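You operate a simulated robot arm through the tools that you are given. There is no shell and no other tool. Be economical: measure what you need, move in short steps, check, and stop when the job is done.

The job below is to be done with a simulated two-armed robot. You get a single attempt, and the scene is never put back.

TASK
Swap the spare torch's worn tip for the size on the job card, holding the torch steady.
Fine: the black tip goes in the red tray; the new one screwed tight.
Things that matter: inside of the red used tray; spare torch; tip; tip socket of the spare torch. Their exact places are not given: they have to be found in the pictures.

The check looks at the end state, three seconds after you hand in, the way a careful person would. Anything else that was tipped, shoved, dropped, spilled or broken makes it a failure.

THE ROBOT
Two 6-joint arms with two-finger parallel grippers on one trunk, on a base that drives. Base frame: it is fixed to the floor where the robot stands at the start and does not move with it; the origin is under the middle of the robot, x ahead of it, y to its left, z up. Readings come in m, rad, newtons and seconds.
The left shoulder is at the start at [0.06, 0.187, 1.247], the right one opposite. With the tool pointing down near the work surface each hand reaches from about 0.18 to 0.62 m from the robot's upright axis, wherever it stands, measured 20 degrees to its own side. Places, roughly: inside of the red used tray [0.5, -0.3, 0.9]; tip socket of the spare torch [0.5, -0.1, 1]. Payload 1.57 kg a hand.
The tool frame of a hand sits at the grasp point between the pads (the TCP): z along the fingers, y along the line on which they close. The tips reach 0.03 m beyond it. The gripper opens to 0.11 m. The fingers are 0.024 m wide and 0.012 m thick; the gripper's body (0.048 by 0.112 m) begins 0.078 m behind the TCP.
Orientation is that of the tool frame in the base frame, as [roll, pitch, yaw] about the fixed x, y, z axes, in that order (R = Rz(yaw) Ry(pitch) Rx(roll)). With the fingers straight down and closing along the base's y, the tool's x points along the base's -x, its y along +y and its z along -z.

THE INTERFACE
- The arms move only by the tool drive_tool. It takes "left_plan", "right_plan" or both (then of equal length, played together; a hand with none holds still); each is a list of rows, each a list of 7 numbers: the shift along the tool's x, y, z in units of 50 mm (1.0 is 50 mm), then the turn, a rotation vector about the tool's x, y, z in units of 8 degrees (1.0 is 8 degrees), then the closure, from 0 (fully open) to 1 (shut). In form: [[x, y, z, wx, wy, wz, claw], ...]. A call has 1 to 20 rows; each row shifts and turns the commanded pose from where the row before left it, along the tool's axes as they then stand. A call with a number of a shift or a turn outside -1 to 1 is refused whole. A row lasts 0.2 s, in which the tool goes at most 0.05 m and 0.15 rad; a call with a longer step from one row to the next is refused whole, and so is a gripper value outside its range. A pose out of reach is approached as far as the arm can. The call stops where the force on the tool passes 40 N (or 10 N more than at its start, if that is more) or the arm is blocked; 0.2 s more then pass. The fingers move at their own pace (about 0.153 m/s each) and stop on an object; they squeeze with about 41 N. The grip force told is the motor's: it shows also when the fingers shut on nothing. Time passes only in rows, and 0.2 s behind the last, so rows that do not move let the fingers close. The reply holds the time, the measured pose of the TCP, the force on the tool along the base axes, the opening and the grip force, in the units named above and with some noise, with the torque about the TCP (base axes, N m) and any sound that the robot's microphone picked up.
- Cameras (640 x 400 px; columns grow to the right, rows downward): "scene" is now at [0.0159, -0.0235, 1.7912]; the picture's right is [-0.28, -0.96, 0.00], its down [-0.72, 0.21, -0.67] and it looks along [0.64, -0.19, -0.75] (base axes); focal length 248 px, centre (320, 200). "left" rides on the left gripper at [0.07, -0.016, -0.141] in its tool frame; the picture's right is [0.23, 0.97, 0.00], its down [-0.86, 0.20, -0.48] and it looks along [-0.47, 0.11, 0.88] (tool axes); focal length 222 px, centre (320, 200). "right" rides on the right gripper at [0.07, 0.016, -0.141] in its tool frame; the picture's right is [-0.23, 0.97, 0.00], its down [-0.86, -0.20, -0.48] and it looks along [-0.47, -0.11, 0.88] (tool axes); focal length 222 px, centre (320, 200).
- grab_frame(camera): a new picture of that camera. The clock stands still meanwhile.
- lift_body(by): slides the trunk up (or, below 0, down) by that many m; the arms and the scene camera ride with it, the base frame stays. It gives what a move gives, with no picture.
- steer(legs): drives the robot by 1 to 6 legs, each [ahead, left, turn to the left] in m, m and rad, along the robot's own axes; the way and the turn of a leg run together, so that a leg with both is an arc; at most 1.5 m and 3.142 rad a leg. The arms and the cameras ride along, it lands a little off, and it stops where it bumps. It gives what a move gives.
- aim_head(pan, tilt): turns the head with the scene camera to pan (to the left, within 1.501 rad either way) and tilt (down, from -0.506 to 1.204), counted from straight ahead of the robot. It gives what a move gives.
- point_at(camera, pixels): there is no depth. For up to 12 entries [column, row, z] of the newest picture of that camera ("zoom" is the newest enlarged one), the place [x, y] in the base frame at which the ray of that pixel passes the height z, good to about 0.003 m. The clock stands still meanwhile.
- close_up(camera, box): a new picture of the part [left, top, right, bottom] of that camera's present view, enlarged. The clock stands still meanwhile.
- hand_in(): hands the job in; it is judged then, once.

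Work in short steps. Measure before you move; look again where a grasp or a placing could have gone wrong, and mend it. You have 80 turns and 78 pictures in all, those below and enlarged ones among them. Open the grippers and draw the arms clear of the work before you hand the job in, unless the task says otherwise; then end with one line.

The tools are called after ">>>" as a command line: name --argument value ..., lists and objects as JSON in quotes. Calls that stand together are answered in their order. drive_tool: Moves the arms, as the interface text tells. Its arguments: {"type":"object","properties":{"left_plan":{"type":"array","items":{"type":"array","items":{"type":"number"}}},"right_plan":{"type":"array","items":{"type":"array","items":{"type":"number"}}}},"required":[]} The other tools are called the same way: lift_body (by) slides the trunk up or down; steer (legs) drives the base; aim_head (pan, tilt) turns the head that bears the scene camera; grab_frame (camera) takes a picture; point_at (camera, pixels) gives the place at which the rays of pixels pass given heights; close_up (camera, box) takes an enlarged picture of a part of a camera's view; hand_in () hands the job in.

At the start:

```text
time: 0.0
left_tcp_pos: [0.3314, 0.0933, 1.3921]
left_orientation: [3.141, -0.001, -3.141]
left_ft_force: [-0.2, 0.2, 0.3]
left_torque: [0.03, -0.02, 0.01]
left_gripper_width: 0.1098
left_finger_force: 0.0
right_tcp_pos: [0.376, -0.2809, 1.3569]
right_orientation: [3.141, 0.0, -3.141]
right_ft_force: [0.1, 0.4, 0.7]
right_torque: [0.0, 0.04, -0.02]
right_gripper_width: 0.1099
right_finger_force: 0.1
trunk travel left (down, up): [-0.875, 0.115]
robot x, y, heading: [0.001, 0.0012, -0.002]
head pan, tilt: [-0.286, 0.843]
```

scene: 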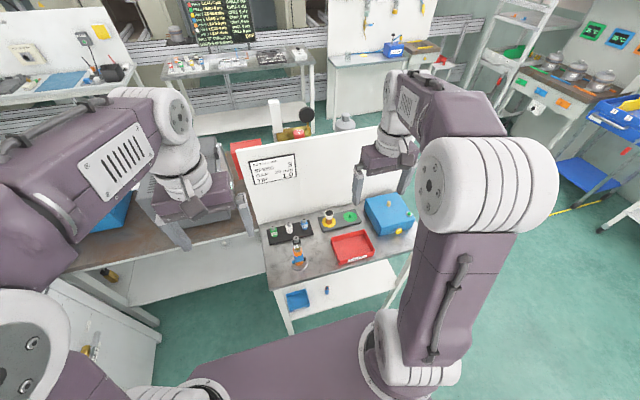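
right: 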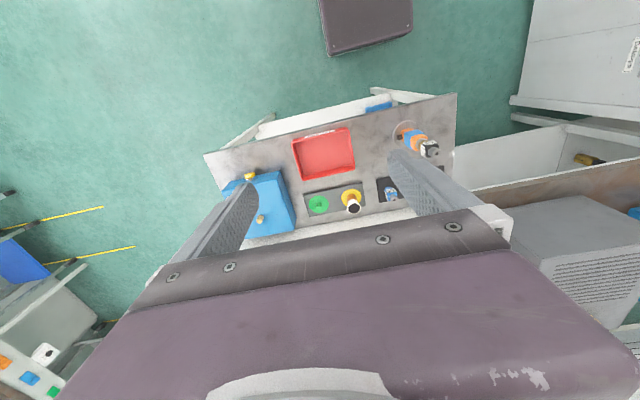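
left: 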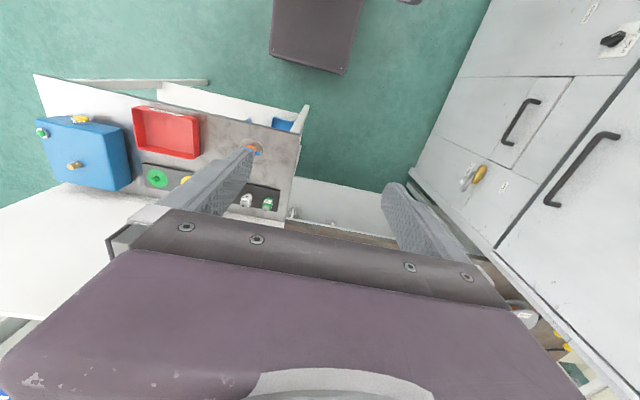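

The scene shows a bench with card (around 272,170), tips, torch (298,255), red tray (352,247). I enlarge the card and the bench.

>>> close_up --camera "scene" --box '[230, 140, 330, 202]'

>>> close_up --camera "scene" --box '[255, 190, 425, 296]'

>>> close_up --camera "right" --box '[200, 90, 470, 259]'

```text
6.40 times, centred on (280, 171) of scene
```

zoom: 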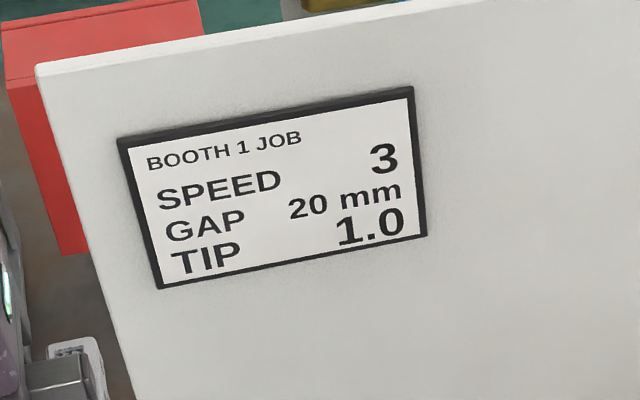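

```text
3.76 times, centred on (340, 243) of scene
```

zoom: 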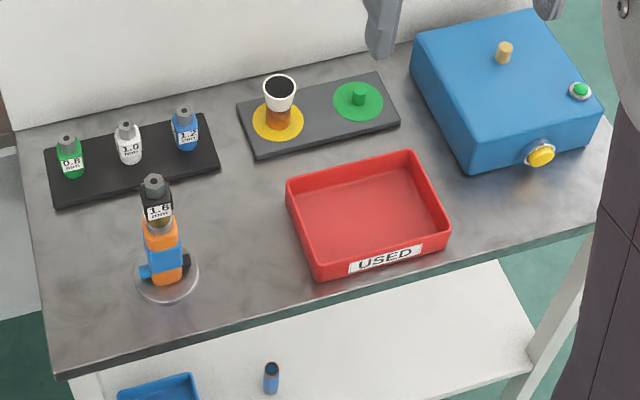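

```text
2.37 times, centred on (335, 174) of right
```

zoom: 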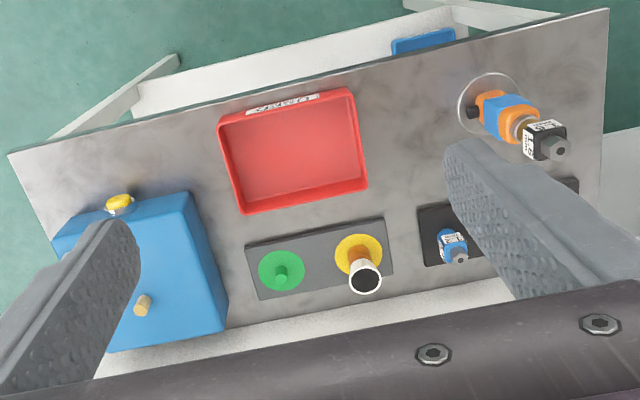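

Job card says TIP 1.0, the white tip; the torch carries the black 1.6. I measure heights and places from closer views.

>>> close_up --camera "scene" --box '[262, 210, 326, 274]'

>>> point_at --camera "scene" --pixels '[[299, 266, 0.9], [296, 239, 1.0], [296, 239, 1.05], [289, 233, 0.91], [289, 224, 0.95], [332, 241, 0.9], [375, 256, 0.9], [268, 238, 0.9], [270, 289, 0.9], [352, 247, 0.9], [340, 264, 0.9], [364, 231, 0.93]]'

>>> point_at --camera "right" --pixels '[[407, 132, 0.9], [436, 153, 1.0], [436, 153, 1.05], [436, 153, 1.1], [325, 152, 0.9], [391, 193, 0.94], [391, 193, 0.95]]'

```text
6.25 times, centred on (294, 242) of scene
```

zoom: 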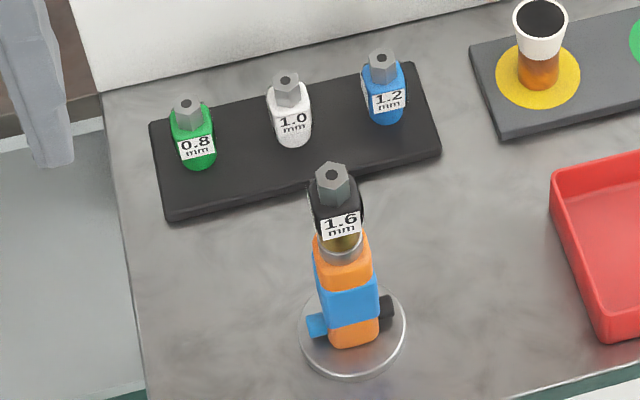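

```text
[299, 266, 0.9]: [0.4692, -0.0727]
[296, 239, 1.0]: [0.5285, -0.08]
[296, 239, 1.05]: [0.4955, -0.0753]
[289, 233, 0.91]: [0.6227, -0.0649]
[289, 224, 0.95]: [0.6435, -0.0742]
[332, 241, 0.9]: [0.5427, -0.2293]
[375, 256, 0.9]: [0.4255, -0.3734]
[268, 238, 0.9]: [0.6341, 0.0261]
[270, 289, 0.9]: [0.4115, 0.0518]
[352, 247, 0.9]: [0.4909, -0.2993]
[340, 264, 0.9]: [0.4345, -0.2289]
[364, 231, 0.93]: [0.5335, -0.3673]
```

```text
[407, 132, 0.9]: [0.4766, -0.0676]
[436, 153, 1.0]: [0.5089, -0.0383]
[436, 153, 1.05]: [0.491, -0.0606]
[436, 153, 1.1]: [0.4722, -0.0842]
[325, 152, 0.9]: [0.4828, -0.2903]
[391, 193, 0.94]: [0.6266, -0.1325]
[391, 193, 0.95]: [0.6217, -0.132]
```

White tip at about (0.63,-0.06) is near the edge of reach; I check the gap between base and bench by tilting the head, and turn the left hand to horizontal (fingers toward -y) high up.

>>> drive_tool --left_plan '[[0, 0, 0, 0.577, 0.577, -0.577, 0], [0, 0, 0, 0.577, 0.577, -0.577, 0], [0, 0, 0, 0.577, 0.577, -0.577, 0], [0, 0, 0, 0.577, 0.577, -0.577, 0], [0, 0, 0, 0.577, 0.577, -0.577, 0], [0, 0, 0, 0.577, 0.577, -0.577, 0], [0, 0, 0, 0.577, 0.577, -0.577, 0], [0, 0, 0, 0.577, 0.577, -0.577, 0], [0, 0, 0, 0.577, 0.577, -0.577, 0], [0, 0, 0, 0.577, 0.577, -0.577, 0], [0, 0, 0, 0.577, 0.577, -0.577, 0], [0, 0, 0, 0.577, 0.577, -0.577, 0], [0, 0, 0, 0.577, 0.577, -0.577, 0], [0, 0, 0, 0.577, 0.577, -0.577, 0], [0, 0, 0, 0.577, 0.577, -0.577, 0]]'

>>> aim_head --pan -0.2 --tilt 1.1

>>> grab_frame --camera "scene"

>>> grab_frame --camera "left"

```text
time: 3.2
left_tcp_pos: [0.3309, 0.0927, 1.3937]
left_orientation: [0.756, -1.569, 0.814]
left_ft_force: [0.4, -0.4, 0.0]
left_torque: [-0.03, 0.05, 0.05]
left_gripper_width: 0.1101
left_finger_force: 0.1
right_tcp_pos: [0.3762, -0.2791, 1.357]
right_orientation: [3.141, 0.001, -3.141]
right_ft_force: [-0.8, 0.8, 0.3]
right_torque: [0.04, 0.02, 0.05]
right_gripper_width: 0.11
right_finger_force: 0.0
trunk travel left (down, up): [-0.875, 0.115]
robot x, y, heading: [0.0009, 0.0002, -0.006]
head pan, tilt: [-0.286, 0.843]
```

```text
time: 4.0
left_tcp_pos: [0.3312, 0.0932, 1.3934]
left_orientation: [-2.541, -1.57, -2.172]
left_ft_force: [0.5, 0.4, 0.5]
left_torque: [0.0, 0.01, 0.01]
left_gripper_width: 0.11
left_finger_force: 0.0
right_tcp_pos: [0.3756, -0.2795, 1.3562]
right_orientation: [3.141, 0.002, 3.14]
right_ft_force: [0.0, -0.1, -1.1]
right_torque: [-0.01, 0.0, 0.0]
right_gripper_width: 0.11
right_finger_force: 0.0
trunk travel left (down, up): [-0.875, 0.115]
robot x, y, heading: [-0.0011, 0.0004, -0.002]
head pan, tilt: [-0.201, 1.1]
```

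```text
70 pictures are left
```

scene: 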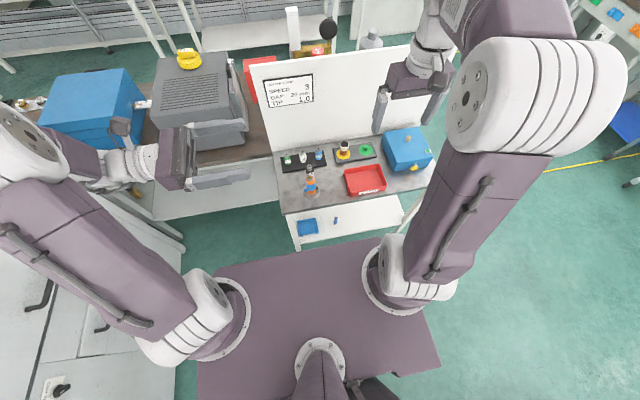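

```text
69 pictures are left
```

left: 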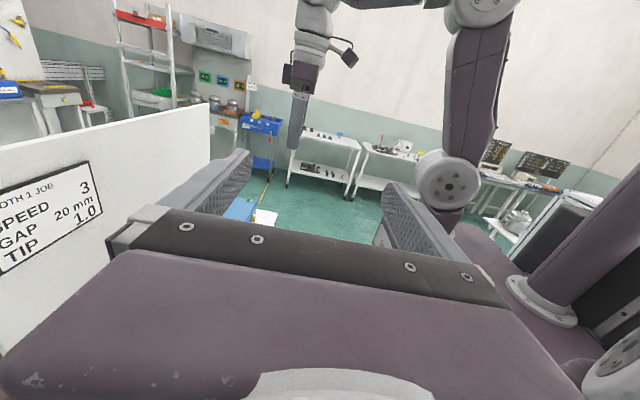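

The left hand is now horizontal. I measure the front edge of the purple deck and re-measure the tips; I also zoom in on torch and tips.

>>> point_at --camera "scene" --pixels '[[300, 252, 0.4], [300, 252, 0.8], [300, 252, 1.2], [290, 213, 0.9], [430, 180, 0.9], [372, 238, 0.4], [372, 238, 0.8]]'

>>> close_up --camera "scene" --box '[270, 140, 340, 202]'

>>> close_up --camera "right" --box '[370, 100, 470, 202]'

```text
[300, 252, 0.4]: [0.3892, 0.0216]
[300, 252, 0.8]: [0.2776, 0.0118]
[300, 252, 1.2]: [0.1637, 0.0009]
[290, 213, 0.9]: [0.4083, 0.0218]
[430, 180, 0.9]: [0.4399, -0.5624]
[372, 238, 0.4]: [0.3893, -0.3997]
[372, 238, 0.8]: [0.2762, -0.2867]
```

```text
6.45 times, centred on (305, 171) of scene
```

zoom: 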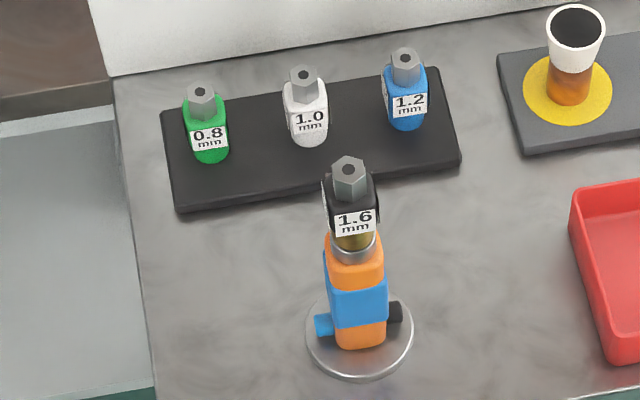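

```text
3.92 times, centred on (420, 151) of right
```

zoom: 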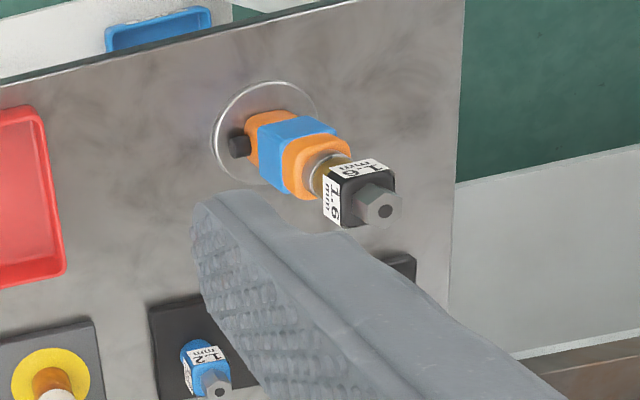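

I triangulate the torch top and the white tip from the scene and right-hand zooms.

>>> point_at --camera "zoom" --pixels '[[385, 212, 1.0], [385, 212, 1.05], [385, 212, 1.1], [265, 105, 0.9], [220, 390, 0.95], [220, 390, 0.97]]'

>>> point_at --camera "scene" --pixels '[[309.3, 166.3, 1.0], [309.3, 166.3, 1.05], [309.3, 166.3, 1.1], [311.2, 192.3, 0.9], [302.3, 152, 0.95], [302.3, 152, 0.97], [318, 149, 0.95], [318, 149, 0.97], [286.5, 154, 0.95], [303, 162.5, 0.91], [311, 223, 0.9]]'

```text
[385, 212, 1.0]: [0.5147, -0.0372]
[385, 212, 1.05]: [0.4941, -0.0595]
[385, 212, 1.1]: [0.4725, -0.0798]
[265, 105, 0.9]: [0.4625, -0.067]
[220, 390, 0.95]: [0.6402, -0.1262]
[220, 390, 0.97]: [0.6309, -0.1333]
```

```text
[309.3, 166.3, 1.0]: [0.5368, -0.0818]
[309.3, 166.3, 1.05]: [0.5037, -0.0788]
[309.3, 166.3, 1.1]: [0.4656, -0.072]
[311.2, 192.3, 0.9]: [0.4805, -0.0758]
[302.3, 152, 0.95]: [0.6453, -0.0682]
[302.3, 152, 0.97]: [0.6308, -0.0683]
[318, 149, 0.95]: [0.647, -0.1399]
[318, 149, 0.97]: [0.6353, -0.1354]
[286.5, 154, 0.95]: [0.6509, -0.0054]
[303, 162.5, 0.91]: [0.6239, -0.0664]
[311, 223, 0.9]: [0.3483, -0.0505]
```

Torch axis ≈ (0.47,-0.073), hex top z≈1.09; white tip ≈ (0.63,-0.068), top z≈0.97. I check clearance from the grey machine at the left bench (px ~ (160,160)-(248,145)) before bringing the left arm there.

>>> point_at --camera "scene" --pixels '[[248, 145, 0.9], [165, 158, 0.9], [248, 120, 1.0], [240, 85, 1.1], [262, 180, 0.9], [150, 212, 0.9], [240, 85, 1.2], [276, 152, 0.9]]'

>>> close_up --camera "scene" --box '[100, 40, 300, 220]'

```text
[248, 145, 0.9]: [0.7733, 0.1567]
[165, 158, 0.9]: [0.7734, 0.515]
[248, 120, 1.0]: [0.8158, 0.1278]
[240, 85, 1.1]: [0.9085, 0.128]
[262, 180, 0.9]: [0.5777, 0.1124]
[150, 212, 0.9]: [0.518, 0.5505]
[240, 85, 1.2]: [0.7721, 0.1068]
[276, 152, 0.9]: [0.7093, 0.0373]
```

```text
2.22 times, centred on (200, 130) of scene
```

zoom: 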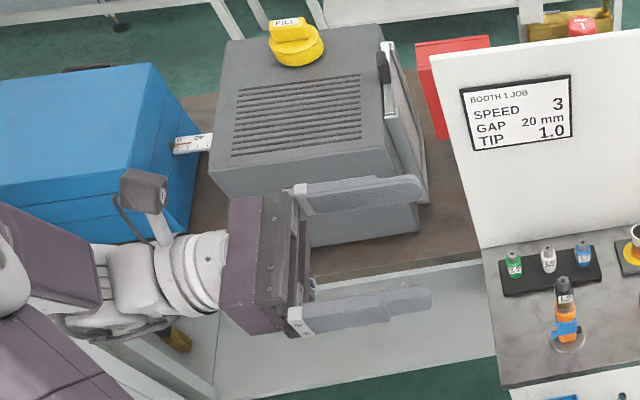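

Left bench items are beyond x≈0.57, so the left hand has room. I check the gap between the robot's base (right view, edge near (335,55)-(412,40)) and the bench's front, since the white tip is at the edge of reach.

>>> grab_frame --camera "right"

>>> point_at --camera "right" --pixels '[[335, 55, 0.1], [335, 55, 0.3], [412, 40, 0.1], [412, 40, 0.3], [335, 55, 1.1], [412, 40, 1.1], [375, 90, 0.1], [260, 130, 0.4], [395, 95, 0.4]]'

```text
65 pictures are left
```

right: 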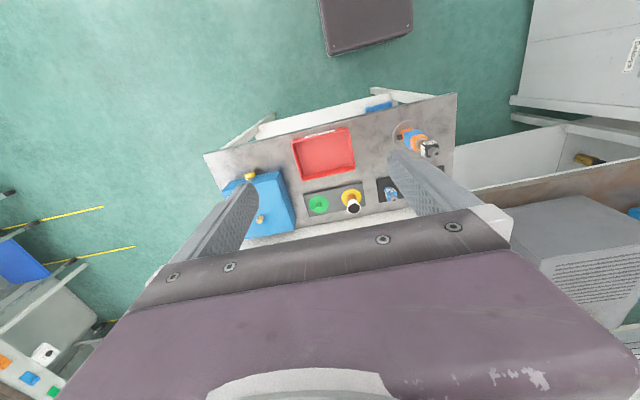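

```text
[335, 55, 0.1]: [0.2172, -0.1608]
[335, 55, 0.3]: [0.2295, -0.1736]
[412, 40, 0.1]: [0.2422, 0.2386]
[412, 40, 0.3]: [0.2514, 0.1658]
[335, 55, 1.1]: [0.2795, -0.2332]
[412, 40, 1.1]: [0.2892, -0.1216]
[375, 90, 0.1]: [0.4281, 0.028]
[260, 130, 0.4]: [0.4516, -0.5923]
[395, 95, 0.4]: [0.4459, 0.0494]
```

The base front is at x≈0.23 and the bench at ≈0.42, so driving 0.09 ahead is safe.

>>> steer --legs '[[0.09, 0, 0]]'

```text
time: 5.1
left_tcp_pos: [0.4115, 0.0932, 1.3957]
left_orientation: [-1.522, -1.566, 3.096]
left_ft_force: [-0.2, -0.7, 0.0]
left_torque: [0.01, -0.02, 0.09]
left_gripper_width: 0.1102
left_finger_force: 0.1
right_tcp_pos: [0.456, -0.2793, 1.359]
right_orientation: [-3.141, 0.007, -3.139]
right_ft_force: [0.0, -0.3, -0.1]
right_torque: [-0.03, -0.08, -0.02]
right_gripper_width: 0.1099
right_finger_force: 0.1
trunk travel left (down, up): [-0.875, 0.115]
robot x, y, heading: [0.0864, 0.0009, 0.004]
head pan, tilt: [-0.201, 1.1]
```

Now I move the left hand to beside the torch: yaw to match the bench (-6.6°), then to about (0.49,0.15) and down to z≈1.0.

>>> drive_tool --left_plan '[[0, 0, 0, -0.82, 0, 0, 0], [0, -0.715, -0.655, 0, 0, 0, 0], [0, -0.715, -0.655, 0, 0, 0, 0], [-0.98, 0, 0, 0, 0, 0, 0], [-0.98, 0, 0, 0, 0, 0, 0], [-0.98, 0, 0, 0, 0, 0, 0], [-0.98, 0, 0, 0, 0, 0, 0], [-0.98, 0, 0, 0, 0, 0, 0], [-0.98, 0, 0, 0, 0, 0, 0], [-0.98, 0, 0, 0, 0, 0, 0], [-0.98, 0, 0, 0, 0, 0, 0]]'

>>> grab_frame --camera "scene"

>>> grab_frame --camera "left"

```text
time: 7.5
left_tcp_pos: [0.4875, 0.1419, 1.0048]
left_orientation: [1.007, -1.564, 0.45]
left_ft_force: [-0.5, 0.0, -1.5]
left_torque: [-0.01, 0.0, 0.03]
left_gripper_width: 0.1097
left_finger_force: 0.1
left hand out of reach, approached as far as the arm can: row 11
right_tcp_pos: [0.4613, -0.2796, 1.357]
right_orientation: [-3.141, 0.001, -3.14]
right_ft_force: [0.4, -0.2, 0.9]
right_torque: [-0.01, 0.0, -0.01]
right_gripper_width: 0.11
right_finger_force: 0.2
trunk travel left (down, up): [-0.875, 0.115]
robot x, y, heading: [0.0866, 0.0001, 0.002]
head pan, tilt: [-0.201, 1.1]
```

```text
64 pictures are left
```

scene: 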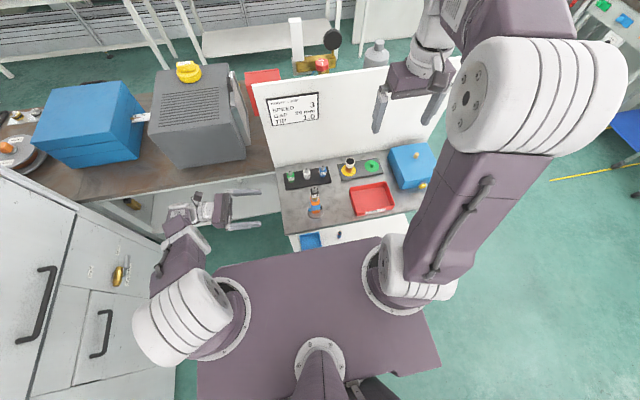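

```text
63 pictures are left
```

left: 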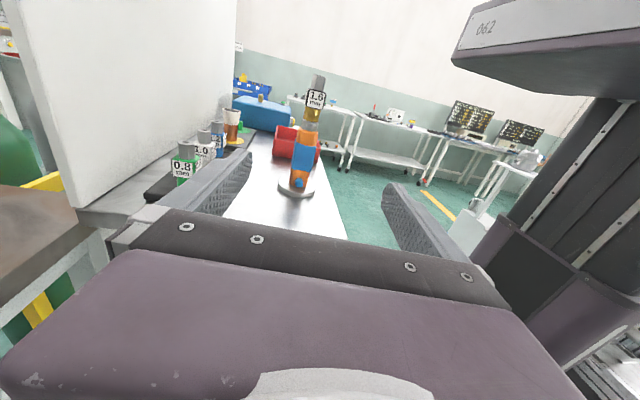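

The reach limit stopped the last row at z≈1.005. I look closer at the torch's side before approaching.

>>> close_up --camera "left" --box '[250, 60, 370, 210]'

>>> point_at --camera "left" --pixels '[[296, 187, 0.9], [318, 76, 1.09], [303, 147, 0.97], [310, 125, 1.01]]'

```text
2.67 times, centred on (310, 135) of left
```

zoom: 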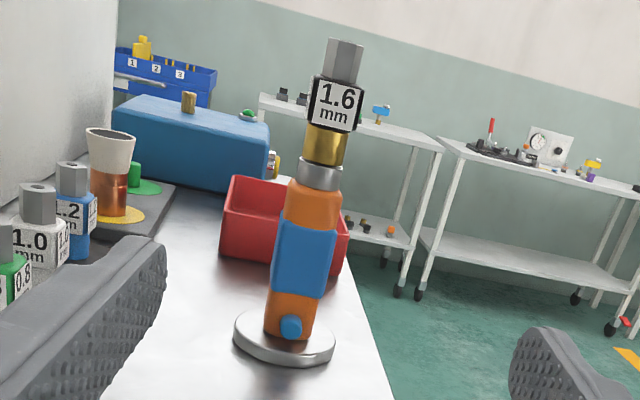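

```text
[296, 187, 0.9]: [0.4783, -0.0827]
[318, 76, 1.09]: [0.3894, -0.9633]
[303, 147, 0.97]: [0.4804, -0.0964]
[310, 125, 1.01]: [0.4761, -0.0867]
```

Torch stands upright; the blue band (z≈0.93–0.975) is a good grip. I go 0.1 m forward along the fingers, then down toward z 0.955.

>>> drive_tool --left_plan '[[0, 0, 0.9, 0, 0, 0, 0], [0, 0, 0.9, 0, 0, 0, 0], [-0.5, 0, 0, 0, 0, 0, 0], [-0.5, 0, 0, 0, 0, 0, 0], [0, 0, 0, 0, 0, 0, 0]]'

```text
time: 8.7
left_tcp_pos: [0.4769, 0.1321, 0.9911]
left_orientation: [-0.256, -1.57, 1.717]
left_ft_force: [0.3, -0.3, 0.5]
left_torque: [0.02, -0.01, -0.02]
left_gripper_width: 0.1101
left_finger_force: 0.0
left hand out of reach, approached as far as the arm can: row 1, 2, 3, 4
right_tcp_pos: [0.4638, -0.28, 1.3573]
right_orientation: [-3.141, 0.0, -3.14]
right_ft_force: [-0.3, -1.0, 0.0]
right_torque: [-0.03, -0.01, 0.0]
right_gripper_width: 0.1101
right_finger_force: 0.1
trunk travel left (down, up): [-0.875, 0.115]
robot x, y, heading: [0.0832, -0.0015, 0.008]
head pan, tilt: [-0.201, 1.1]
```

The horizontal pose seems wrist-limited. I raise a bit and pitch the fingers 30° downward, still closing along the bench's x, and see whether it then advances.

>>> drive_tool --left_plan '[[0.9, 0, -0.3, 0, 0, 0, 0], [0.6, 0, 0, 0, -0.94, 0, 0], [0, 0, 0, 0, -0.94, 0, 0], [0, 0, 0, 0, -0.94, 0, 0], [0, 0, 0, 0, -0.94, 0, 0], [0, 0, 0, 0, 0, 0, 0]]'

```text
time: 10.1
left_tcp_pos: [0.4784, 0.1471, 1.0667]
left_orientation: [3.139, -1.046, -1.683]
left_ft_force: [0.1, -0.5, 0.4]
left_torque: [0.0, 0.03, 0.02]
left_gripper_width: 0.11
left_finger_force: 0.1
right_tcp_pos: [0.4634, -0.2795, 1.357]
right_orientation: [3.141, 0.0, -3.139]
right_ft_force: [-0.5, -0.5, 0.2]
right_torque: [-0.01, -0.02, -0.01]
right_gripper_width: 0.1099
right_finger_force: 0.0
trunk travel left (down, up): [-0.875, 0.115]
robot x, y, heading: [0.0836, 0.0007, 0.002]
head pan, tilt: [-0.201, 1.1]
```

The pose is reached. I advance 0.09 m horizontally and then descend to z≈0.96, still clear of the torch.

>>> drive_tool --left_plan '[[0.45, 0, 0.78, 0, 0, 0, 0], [0.4, 0, 0.7, 0, 0, 0, 0], [-0.69, 0, 0.4, 0, 0, 0, 0], [-0.69, 0, 0.4, 0, 0, 0, 0], [-0.48, 0, 0.28, 0, 0, 0, 0], [0, 0, 0, 0, 0, 0, 0]]'

```text
time: 11.5
left_tcp_pos: [0.4674, 0.0626, 0.9578]
left_orientation: [3.141, -1.047, -1.683]
left_ft_force: [0.0, 0.3, 0.3]
left_torque: [0.0, 0.0, -0.01]
left_gripper_width: 0.11
left_finger_force: 0.0
right_tcp_pos: [0.4627, -0.2783, 1.3578]
right_orientation: [-3.141, 0.001, -3.14]
right_ft_force: [-0.3, 0.0, 0.2]
right_torque: [-0.03, 0.02, -0.01]
right_gripper_width: 0.1098
right_finger_force: 0.1
trunk travel left (down, up): [-0.875, 0.115]
robot x, y, heading: [0.0897, -0.0006, 0.006]
head pan, tilt: [-0.201, 1.1]
```

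Reached z≈0.958. I look with both cameras before closing in.

>>> grab_frame --camera "left"

>>> close_up --camera "scene" --box '[200, 140, 360, 250]'

>>> point_at --camera "zoom" --pixels '[[440, 295, 0.9], [441, 207, 1.09]]'

```text
61 pictures are left
```

left: 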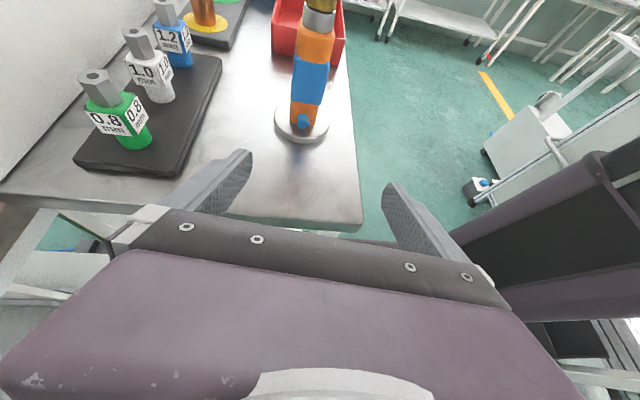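

```text
3.64 times, centred on (280, 195) of scene
```

zoom: 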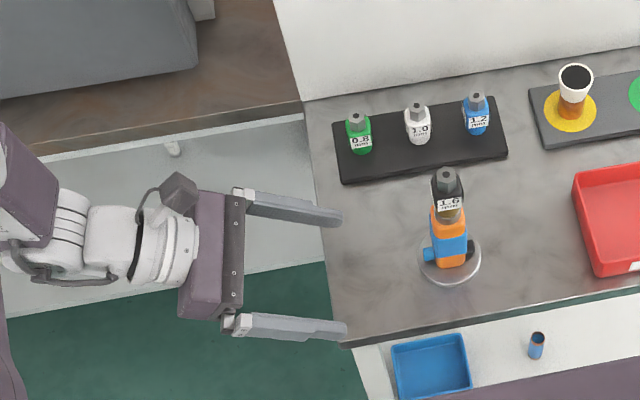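

```text
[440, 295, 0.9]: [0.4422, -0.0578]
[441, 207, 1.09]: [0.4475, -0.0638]
```

I locate the base plate and band in both views.

>>> point_at --camera "zoom" --pixels '[[450, 258, 0.905], [447, 172, 1.09], [449, 238, 0.955], [340, 331, 0.955], [337, 218, 0.955]]'

>>> point_at --camera "left" --pixels '[[302, 124, 0.905], [308, 88, 0.955], [318, 35, 1.0]]'

```text
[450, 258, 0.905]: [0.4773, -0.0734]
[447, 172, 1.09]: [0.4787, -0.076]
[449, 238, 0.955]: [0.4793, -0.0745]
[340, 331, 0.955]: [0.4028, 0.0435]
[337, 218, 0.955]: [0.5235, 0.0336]
```

```text
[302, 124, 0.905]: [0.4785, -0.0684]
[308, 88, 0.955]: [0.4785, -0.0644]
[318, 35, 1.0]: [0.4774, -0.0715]
```

Torch axis ≈ (0.478,-0.073). I shift 26 mm sideways and advance 0.133 m so the band is between the pads, then look.

>>> drive_tool --left_plan '[[0, -0.51, 0, 0, 0, 0, 0], [0.445, 0, 0.77, 0, 0, 0, 0], [0.445, 0, 0.77, 0, 0, 0, 0], [0.445, 0, 0.77, 0, 0, 0, 0], [0, 0, 0, 0, 0, 0, 0]]'

>>> grab_frame --camera "left"

>>> close_up --camera "scene" --box '[240, 140, 360, 230]'

```text
time: 12.7
left_tcp_pos: [0.477, -0.0724, 0.9587]
left_orientation: [-3.141, -1.048, -1.683]
left_ft_force: [-0.8, 0.4, -0.2]
left_torque: [0.01, -0.01, 0.03]
left_gripper_width: 0.1103
left_finger_force: 0.0
right_tcp_pos: [0.4626, -0.2782, 1.3566]
right_orientation: [3.141, 0.001, -3.139]
right_ft_force: [0.7, 1.1, 0.1]
right_torque: [0.02, 0.01, -0.01]
right_gripper_width: 0.1103
right_finger_force: 0.0
trunk travel left (down, up): [-0.875, 0.115]
robot x, y, heading: [0.0882, 0.0007, 0.004]
head pan, tilt: [-0.201, 1.1]
```

```text
59 pictures are left
```

left: 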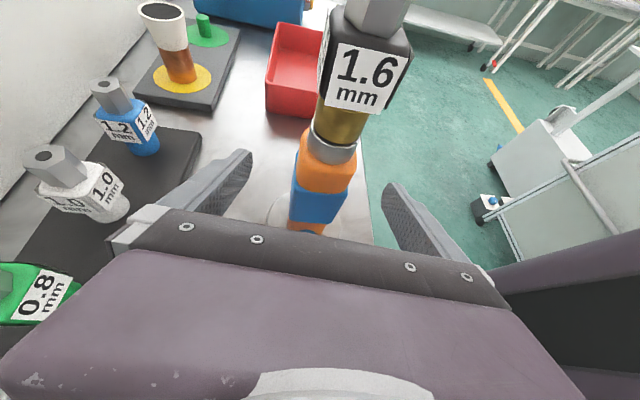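

```text
4.44 times, centred on (300, 185) of scene
```

zoom: 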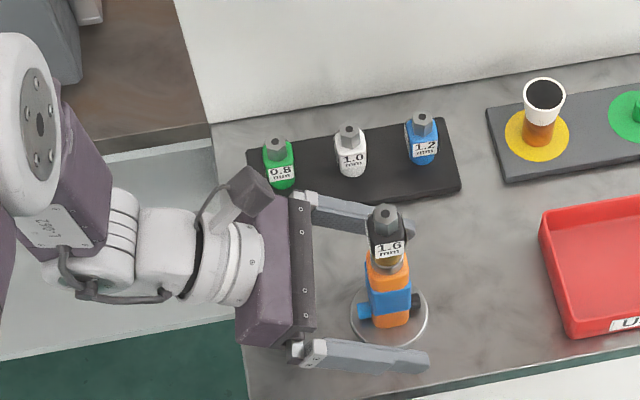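

The band is centred between the fingers. I close the left gripper.

>>> drive_tool --left_plan '[[0, 0, 0, 0, 0, 0, 0.5], [0, 0, 0, 0, 0, 0, 0.8], [0, 0, 0, 0, 0, 0, 1], [0, 0, 0, 0, 0, 0, 1], [0, 0, 0, 0, 0, 0, 1]]'

>>> close_up --camera "scene" --box '[260, 130, 360, 220]'

```text
time: 13.9
left_tcp_pos: [0.4763, -0.0734, 0.9608]
left_orientation: [3.141, -1.047, -1.682]
left_ft_force: [0.7, -2.1, 2.0]
left_torque: [-0.15, -0.02, 0.0]
left_gripper_width: 0.032
left_finger_force: 40.5
right_tcp_pos: [0.463, -0.2798, 1.3569]
right_orientation: [3.141, 0.001, -3.14]
right_ft_force: [0.7, 0.1, 1.0]
right_torque: [-0.02, 0.02, 0.0]
right_gripper_width: 0.1101
right_finger_force: 0.0
trunk travel left (down, up): [-0.875, 0.115]
robot x, y, heading: [0.0873, 0.001, 0.006]
head pan, tilt: [-0.201, 1.1]
```

```text
4.44 times, centred on (310, 175) of scene
```

zoom: 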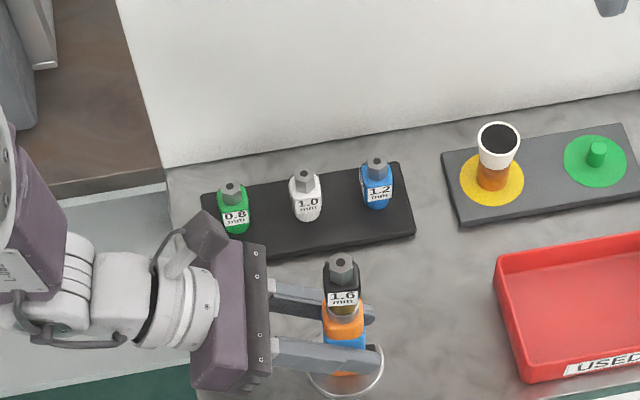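

Torch is held firmly (32 mm). Now I turn the right wrist clockwise 96.5° (high up) so as to have room for counter-clockwise unscrewing, closing line then along the bench's depth.

>>> drive_tool --right_plan '[[0, 0, 0, 0, 0, 1, 0], [0, 0, 0, 0, 0, 1, 0], [0, 0, 0, 0, 0, 1, 0], [0, 0, 0, 0, 0, 1, 0], [0, 0, 0, 0, 0, 1, 0], [0, 0, 0, 0, 0, 1, 0], [0, 0, 0, 0, 0, 1, 0], [0, 0, 0, 0, 0, 1, 0], [0, 0, 0, 0, 0, 1, 0], [0, 0, 0, 0, 0, 1, 0], [0, 0, 0, 0, 0, 1, 0], [0, 0, 0, 0, 0, 1, 0], [0, 0, 0, 0, 0, 0.06, 0]]'

>>> grab_frame --camera "scene"

```text
time: 16.7
left_tcp_pos: [0.4764, -0.0744, 0.9578]
left_orientation: [3.141, -1.047, -1.684]
left_ft_force: [0.9, -1.8, 5.8]
left_torque: [-0.12, -0.06, 0.05]
left_gripper_width: 0.032
left_finger_force: 40.6
right_tcp_pos: [0.463, -0.2799, 1.356]
right_orientation: [3.141, 0.0, 1.458]
right_ft_force: [0.2, -0.6, 0.2]
right_torque: [0.02, 0.03, -0.02]
right_gripper_width: 0.1098
right_finger_force: 0.1
trunk travel left (down, up): [-0.875, 0.115]
robot x, y, heading: [0.0872, -0.0004, -0.001]
head pan, tilt: [-0.201, 1.1]
```

```text
56 pictures are left
```

scene: 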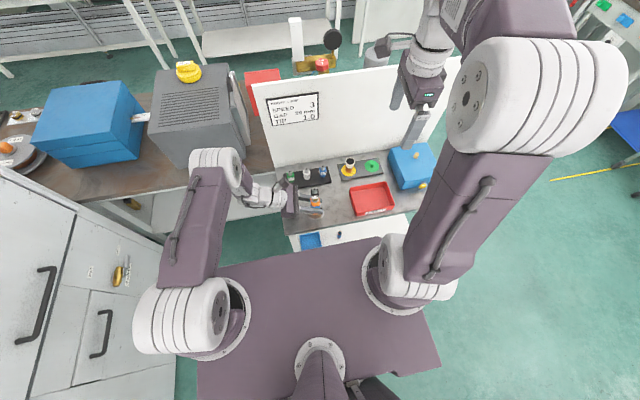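

Wrist accepted. I move the right hand above the torch at z≈1.20 and look from the side with its camera.

>>> drive_tool --right_plan '[[0.826, -0.033, 0, 0, 0, 0, 0.35], [0.826, -0.033, 0, 0, 0, 0, 0.35], [0.826, -0.033, 0, 0, 0, 0, 0.35], [0.826, -0.033, 0, 0, 0, 0, 0.35], [0.826, -0.033, 0, 0, 0, 0, 0.35], [0, 0, 0.8, 0, 0, 0, 0.35], [0, 0, 0.8, 0, 0, 0, 0.35], [0, 0, 0.8, 0, 0, 0, 0.35], [0, 0, 0.7, 0, 0, 0, 0.35], [0, 0, 0, 0, 0, 0, 0.35]]'

>>> grab_frame --camera "right"

>>> grab_frame --camera "scene"

>>> grab_frame --camera "left"

```text
time: 18.9
left_tcp_pos: [0.477, -0.0728, 0.9586]
left_orientation: [-3.141, -1.045, -1.683]
left_ft_force: [-0.4, 1.9, 5.6]
left_torque: [0.23, 0.04, 0.03]
left_gripper_width: 0.0319
left_finger_force: 40.4
right_tcp_pos: [0.4761, -0.0721, 1.2012]
right_orientation: [3.141, 0.001, 1.46]
right_ft_force: [0.0, 0.3, -1.0]
right_torque: [0.01, 0.01, 0.0]
right_gripper_width: 0.0714
right_finger_force: 0.1
trunk travel left (down, up): [-0.875, 0.115]
robot x, y, heading: [0.0879, 0.0032, 0.006]
head pan, tilt: [-0.201, 1.1]
```

```text
55 pictures are left
```

right: 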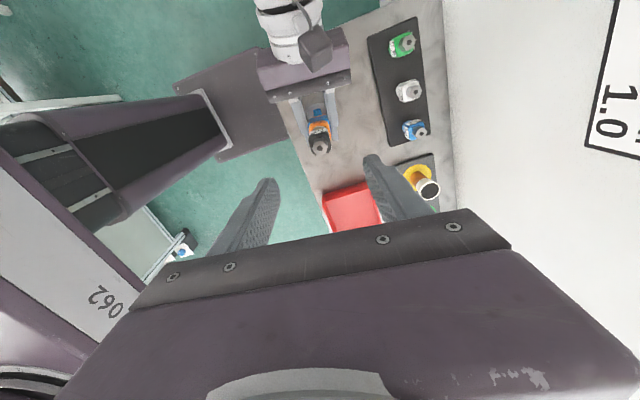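

```text
54 pictures are left
```

scene: 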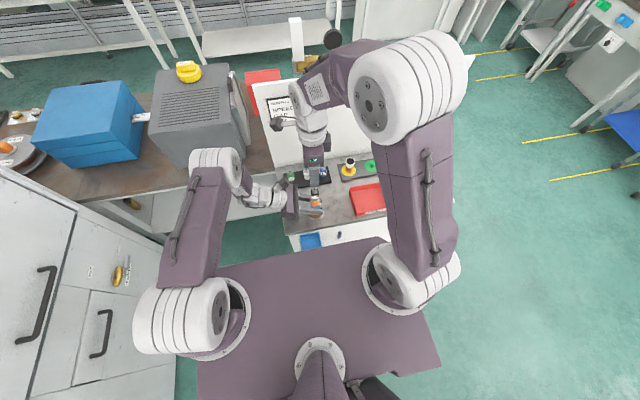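

```text
53 pictures are left
```

left: 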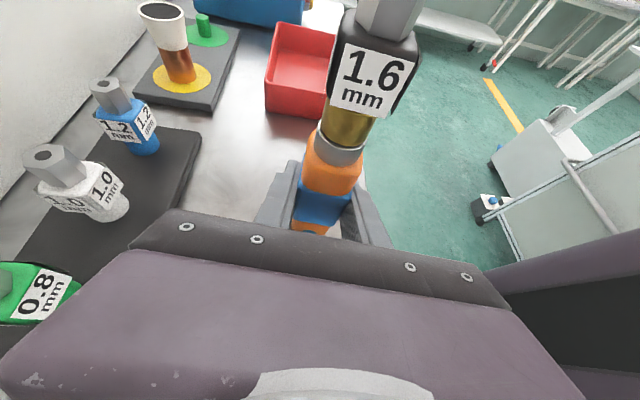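

The right view shows the hex at about (320,147). I zoom and localise it.

>>> close_up --camera "right" --box '[280, 90, 360, 170]'

>>> close_up --camera "scene" --box '[280, 150, 350, 230]'

```text
5.00 times, centred on (320, 130) of right
```

zoom: 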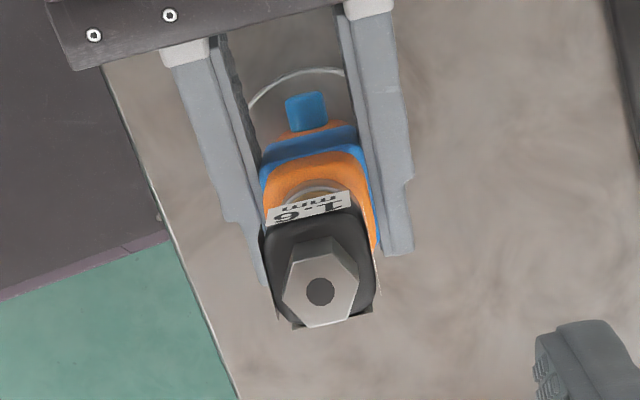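

```text
5.00 times, centred on (315, 190) of scene
```

zoom: 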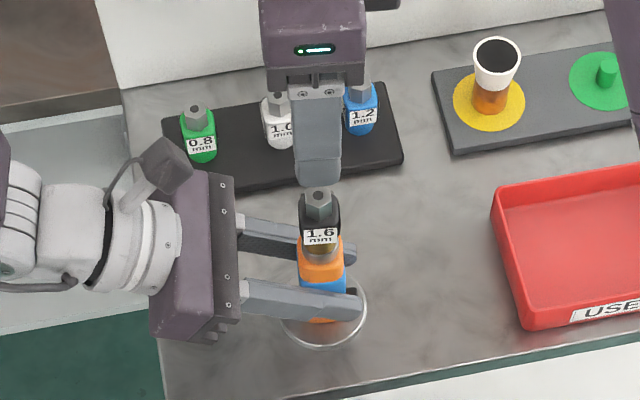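

>>> point_at --camera "right" --pixels '[[320, 148, 1.08], [320, 148, 1.09], [320, 148, 1.1]]'

>>> point_at --camera "scene" --pixels '[[314.6, 189, 1.08], [314.6, 189, 1.09], [314.6, 189, 1.1]]'

```text
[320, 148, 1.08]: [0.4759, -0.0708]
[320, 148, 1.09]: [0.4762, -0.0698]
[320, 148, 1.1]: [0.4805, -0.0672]
```

```text
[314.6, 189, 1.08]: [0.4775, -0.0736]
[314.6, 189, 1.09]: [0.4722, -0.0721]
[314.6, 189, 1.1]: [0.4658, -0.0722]
```

Tip top z≈1.085 at (0.476,-0.072), directly under the right TCP. I descend to z≈1.053 and close on the black body.

>>> drive_tool --right_plan '[[0, 0, 0.8, 0, 0, 0, 0.35], [0, 0, 0.8, 0, 0, 0, 0.35], [0, 0, 0.7, 0, 0, 0, 0.35], [0, 0, 0.66, 0, 0, 0, 0.35], [0, 0, 0, 0, 0, 0, 0.6], [0, 0, 0, 0, 0, 0, 0.8], [0, 0, 0, 0, 0, 0, 1], [0, 0, 0, 0, 0, 0, 1]]'

>>> close_up --camera "scene" --box '[280, 150, 350, 230]'

>>> grab_frame --camera "left"

```text
time: 20.7
left_tcp_pos: [0.477, -0.0734, 0.9599]
left_orientation: [-3.14, -1.046, -1.683]
left_ft_force: [-2.6, 0.9, 4.4]
left_torque: [0.21, -0.08, 0.05]
left_gripper_width: 0.0315
left_finger_force: 40.2
right_tcp_pos: [0.4765, -0.0719, 1.0567]
right_orientation: [3.14, 0.001, 1.461]
right_ft_force: [0.8, 1.3, -5.2]
right_torque: [-0.02, 0.0, 0.01]
right_gripper_width: 0.026
right_finger_force: 37.8
trunk travel left (down, up): [-0.875, 0.115]
robot x, y, heading: [0.0864, -0.0004, 0.004]
head pan, tilt: [-0.201, 1.1]
```

```text
5.00 times, centred on (315, 190) of scene
```

zoom: 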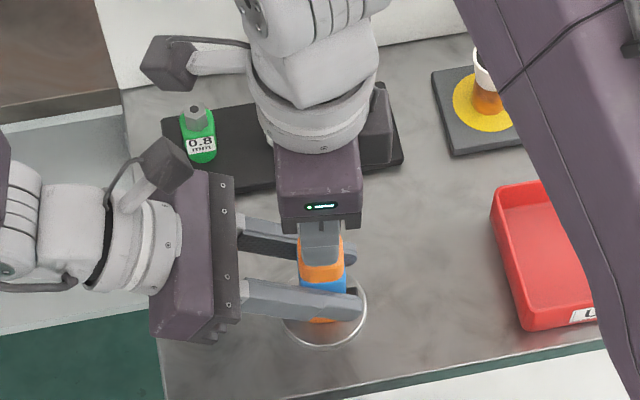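

```text
49 pictures are left
```

left: 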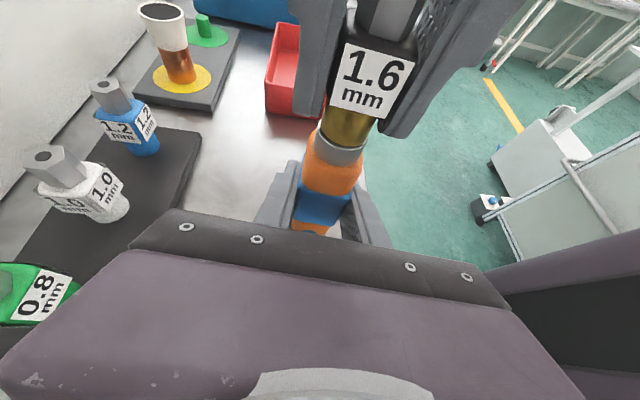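

Both grips are good (26 mm on the black body). I turn counter-clockwise 80°, watching torque.

>>> drive_tool --right_plan '[[0, 0, 0, 0, 0, -0.5, 1], [0, 0, 0, 0, 0, -0.5, 1], [0, 0, 0, 0, 0, -1, 1], [0, 0, 0, 0, 0, -1, 1], [0, 0, 0, 0, 0, -1, 1], [0, 0, 0, 0, 0, -1, 1], [0, 0, 0, 0, 0, -1, 1], [0, 0, 0, 0, 0, -1, 1], [0, 0, 0, 0, 0, -1, 1], [0, 0, 0, 0, 0, -1, 1], [0, 0, 0, 0, 0, -1, 1]]'

>>> grab_frame --camera "left"

```text
time: 23.1
left_tcp_pos: [0.4758, -0.0738, 0.9596]
left_orientation: [-3.138, -1.044, -1.684]
left_ft_force: [20.0, -9.6, -6.9]
left_torque: [0.29, 0.95, 0.04]
left_gripper_width: 0.0319
left_finger_force: 40.2
right_tcp_pos: [0.4777, -0.0735, 1.0543]
right_orientation: [3.141, 0.0, 2.86]
right_ft_force: [-17.4, 8.8, 23.5]
right_torque: [0.01, -0.06, -0.03]
right_gripper_width: 0.0262
right_finger_force: 36.9
trunk travel left (down, up): [-0.875, 0.115]
robot x, y, heading: [0.0888, -0.0003, 0.001]
head pan, tilt: [-0.201, 1.1]
```

```text
48 pictures are left
```

left: 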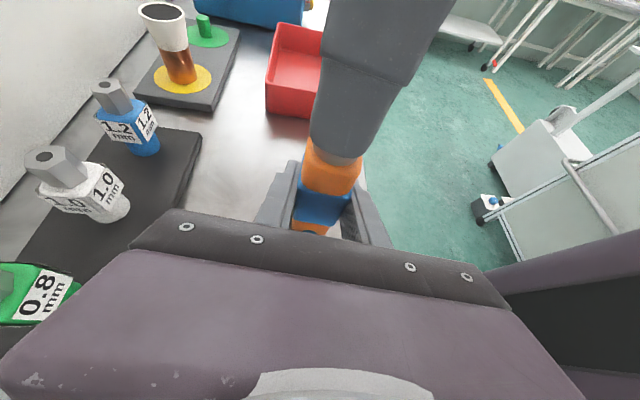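

It turned; the right hand feels +23 N upward and some side force, consistent with the tip rising. I ease up 3 mm and back to centre, then continue turning.

>>> drive_tool --right_plan '[[0.03, 0.024, -0.06, 0, 0, 0, 1], [0, 0, 0, 0, 0, 0, 1]]'

```text
time: 23.7
left_tcp_pos: [0.4764, -0.0728, 0.96]
left_orientation: [3.141, -1.05, -1.688]
left_ft_force: [-0.8, 11.5, 27.9]
left_torque: [-0.79, 0.02, -0.02]
left_gripper_width: 0.0319
left_finger_force: 40.5
right_tcp_pos: [0.4761, -0.072, 1.0555]
right_orientation: [-3.139, -0.002, 2.854]
right_ft_force: [-0.2, -10.8, -32.4]
right_torque: [-0.29, -0.2, 0.01]
right_gripper_width: 0.0265
right_finger_force: 37.3
trunk travel left (down, up): [-0.875, 0.115]
robot x, y, heading: [0.0863, -0.0024, 0.001]
head pan, tilt: [-0.201, 1.1]
```

Now it pulls −32 N up; stiffness is ~18 N/mm. I ease down 1.4 mm and turn 40° further to measure the rise.

>>> drive_tool --right_plan '[[0, -0.012, 0.028, 0, 0, 0, 1], [0, 0, 0, 0, 0, -1, 1], [0, 0, 0, 0, 0, -1, 1], [0, 0, 0, 0, 0, -1, 1], [0, 0, 0, 0, 0, -1, 1], [0, 0, 0, 0, 0, -1, 1]]'

```text
time: 25.1
left_tcp_pos: [0.4747, -0.0731, 0.9589]
left_orientation: [3.14, -1.046, -1.682]
left_ft_force: [0.3, -0.7, 6.0]
left_torque: [0.31, -0.04, -0.08]
left_gripper_width: 0.0318
left_finger_force: 40.4
right_tcp_pos: [0.4751, -0.0732, 1.0561]
right_orientation: [-3.141, 0.001, -2.726]
right_ft_force: [0.9, -0.9, -0.1]
right_torque: [0.06, 0.01, -0.02]
right_gripper_width: 0.0263
right_finger_force: 37.1
trunk travel left (down, up): [-0.875, 0.115]
robot x, y, heading: [0.0891, -0.0002, -0.0]
head pan, tilt: [-0.201, 1.1]
```

Forces are near zero after 120° in all. I turn 88° more with a slight lift.

>>> drive_tool --right_plan '[[0, 0, 0, 0, 0, -1, 1], [0, 0, 0, 0, 0, -1, 1], [0, 0, 0, 0, 0, -1, 1], [0, 0, 0, 0, 0, -1, 1], [0, 0, -0.01, 0, 0, -1, 1], [0, 0, 0, 0, 0, -1, 1], [0, 0, 0, 0, 0, -1, 1], [0, 0, -0.01, 0, 0, -1, 1], [0, 0, 0, 0, 0, -1, 1], [0, 0, 0, 0, 0, -1, 1], [0, 0, 0, 0, 0, -1, 1]]'

>>> grab_frame --camera "left"

```text
time: 27.5
left_tcp_pos: [0.4761, -0.0728, 0.959]
left_orientation: [3.14, -1.045, -1.682]
left_ft_force: [-1.8, 0.8, -0.3]
left_torque: [0.11, 0.02, -0.02]
left_gripper_width: 0.0319
left_finger_force: 40.6
right_tcp_pos: [0.4761, -0.0714, 1.0568]
right_orientation: [-3.141, 0.0, -1.19]
right_ft_force: [-0.2, 0.8, -0.8]
right_torque: [-0.01, 0.02, -0.01]
right_gripper_width: 0.0261
right_finger_force: 37.0
trunk travel left (down, up): [-0.875, 0.115]
robot x, y, heading: [0.0833, 0.0008, 0.001]
head pan, tilt: [-0.201, 1.1]
```

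```text
47 pictures are left
```

left: 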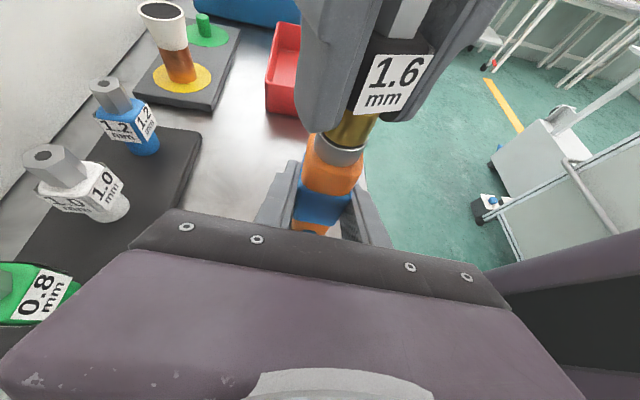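

Turned ~208° with nil force. I test a gentle 3 mm lift.

>>> drive_tool --right_plan '[[0, 0, -0.02, 0, 0, -0.5, 1], [0, 0, -0.02, 0, 0, -0.5, 1], [0, 0, -0.02, 0, 0, 0, 1]]'

```text
time: 28.3
left_tcp_pos: [0.4769, -0.0734, 0.9598]
left_orientation: [3.14, -1.045, -1.683]
left_ft_force: [-0.5, 0.2, 0.8]
left_torque: [0.08, 0.02, -0.01]
left_gripper_width: 0.0317
left_finger_force: 40.4
right_tcp_pos: [0.4761, -0.072, 1.057]
right_orientation: [3.141, 0.0, -1.053]
right_ft_force: [0.8, 0.5, -0.7]
right_torque: [0.01, -0.03, -0.04]
right_gripper_width: 0.0261
right_finger_force: 37.2
trunk travel left (down, up): [-0.875, 0.115]
robot x, y, heading: [0.0851, 0.0032, 0.003]
head pan, tilt: [-0.201, 1.1]
```

No resistance. I lift 15 mm more and look.

>>> drive_tool --right_plan '[[0, 0, -0.1, 0, 0, 0, 1], [0, 0, -0.1, 0, 0, 0, 1], [0, 0, -0.1, 0, 0, 0, 1]]'

>>> grab_frame --camera "left"

```text
time: 29.1
left_tcp_pos: [0.4771, -0.0734, 0.9574]
left_orientation: [3.14, -1.046, -1.683]
left_ft_force: [0.4, 0.0, 0.0]
left_torque: [0.04, -0.03, 0.04]
left_gripper_width: 0.032
left_finger_force: 40.5
right_tcp_pos: [0.4749, -0.0711, 1.0743]
right_orientation: [3.142, 0.0, -1.056]
right_ft_force: [0.5, 0.1, 0.3]
right_torque: [0.01, -0.05, -0.02]
right_gripper_width: 0.026
right_finger_force: 37.4
trunk travel left (down, up): [-0.875, 0.115]
robot x, y, heading: [0.0848, -0.004, 0.003]
head pan, tilt: [-0.201, 1.1]
```

```text
46 pictures are left
```

left: 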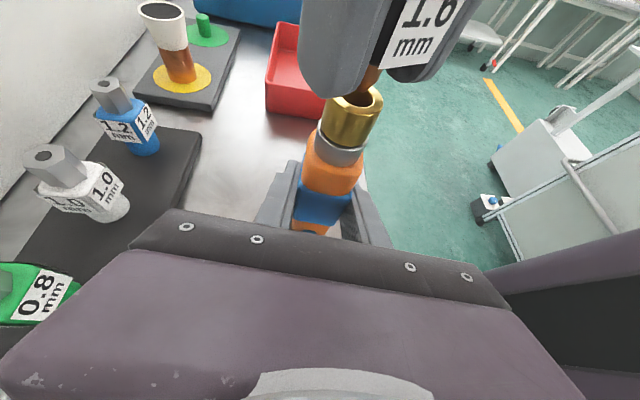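

The tip is out, with a copper stud (socket in brass visible at (352,100)). I lift 60 mm and carry it over the red tray centre (0.485,-0.30).

>>> drive_tool --right_plan '[[0, 0, -0.6, 0, 0, 0, 1], [0, 0, -0.6, 0, 0, 0, 1], [0.816, 0.416, 0, 0, 0, 0, 1], [0.816, 0.416, 0, 0, 0, 0, 1], [0.816, 0.416, 0, 0, 0, 0, 1], [0.816, 0.416, 0, 0, 0, 0, 1], [0.816, 0.416, 0, 0, 0, 0, 1], [0, 0, 0, 0, 0, 0, 1]]'

>>> grab_frame --camera "right"

>>> grab_frame --camera "scene"

```text
time: 30.9
left_tcp_pos: [0.4762, -0.0725, 0.9584]
left_orientation: [3.14, -1.046, -1.684]
left_ft_force: [0.2, 0.2, -1.1]
left_torque: [-0.02, -0.03, -0.04]
left_gripper_width: 0.0319
left_finger_force: 40.8
right_tcp_pos: [0.4872, -0.3006, 1.1348]
right_orientation: [3.139, 0.001, -1.056]
right_ft_force: [0.2, -0.2, -1.5]
right_torque: [-0.01, -0.01, 0.01]
right_gripper_width: 0.0262
right_finger_force: 37.6
trunk travel left (down, up): [-0.875, 0.115]
robot x, y, heading: [0.087, -0.0029, 0.003]
head pan, tilt: [-0.201, 1.1]
```

```text
45 pictures are left
```

right: 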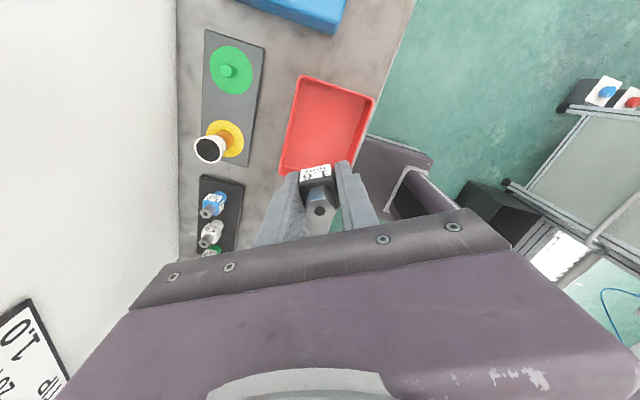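

```text
44 pictures are left
```

scene: 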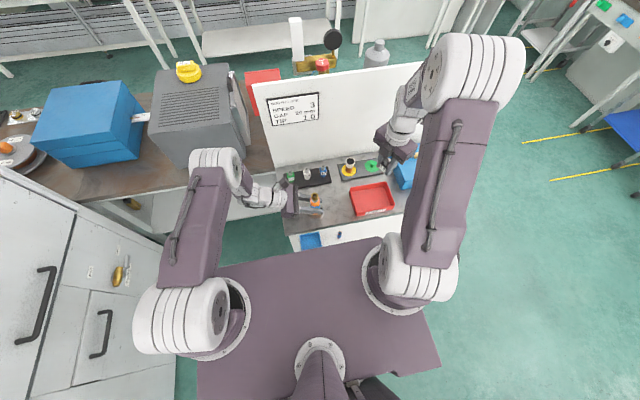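

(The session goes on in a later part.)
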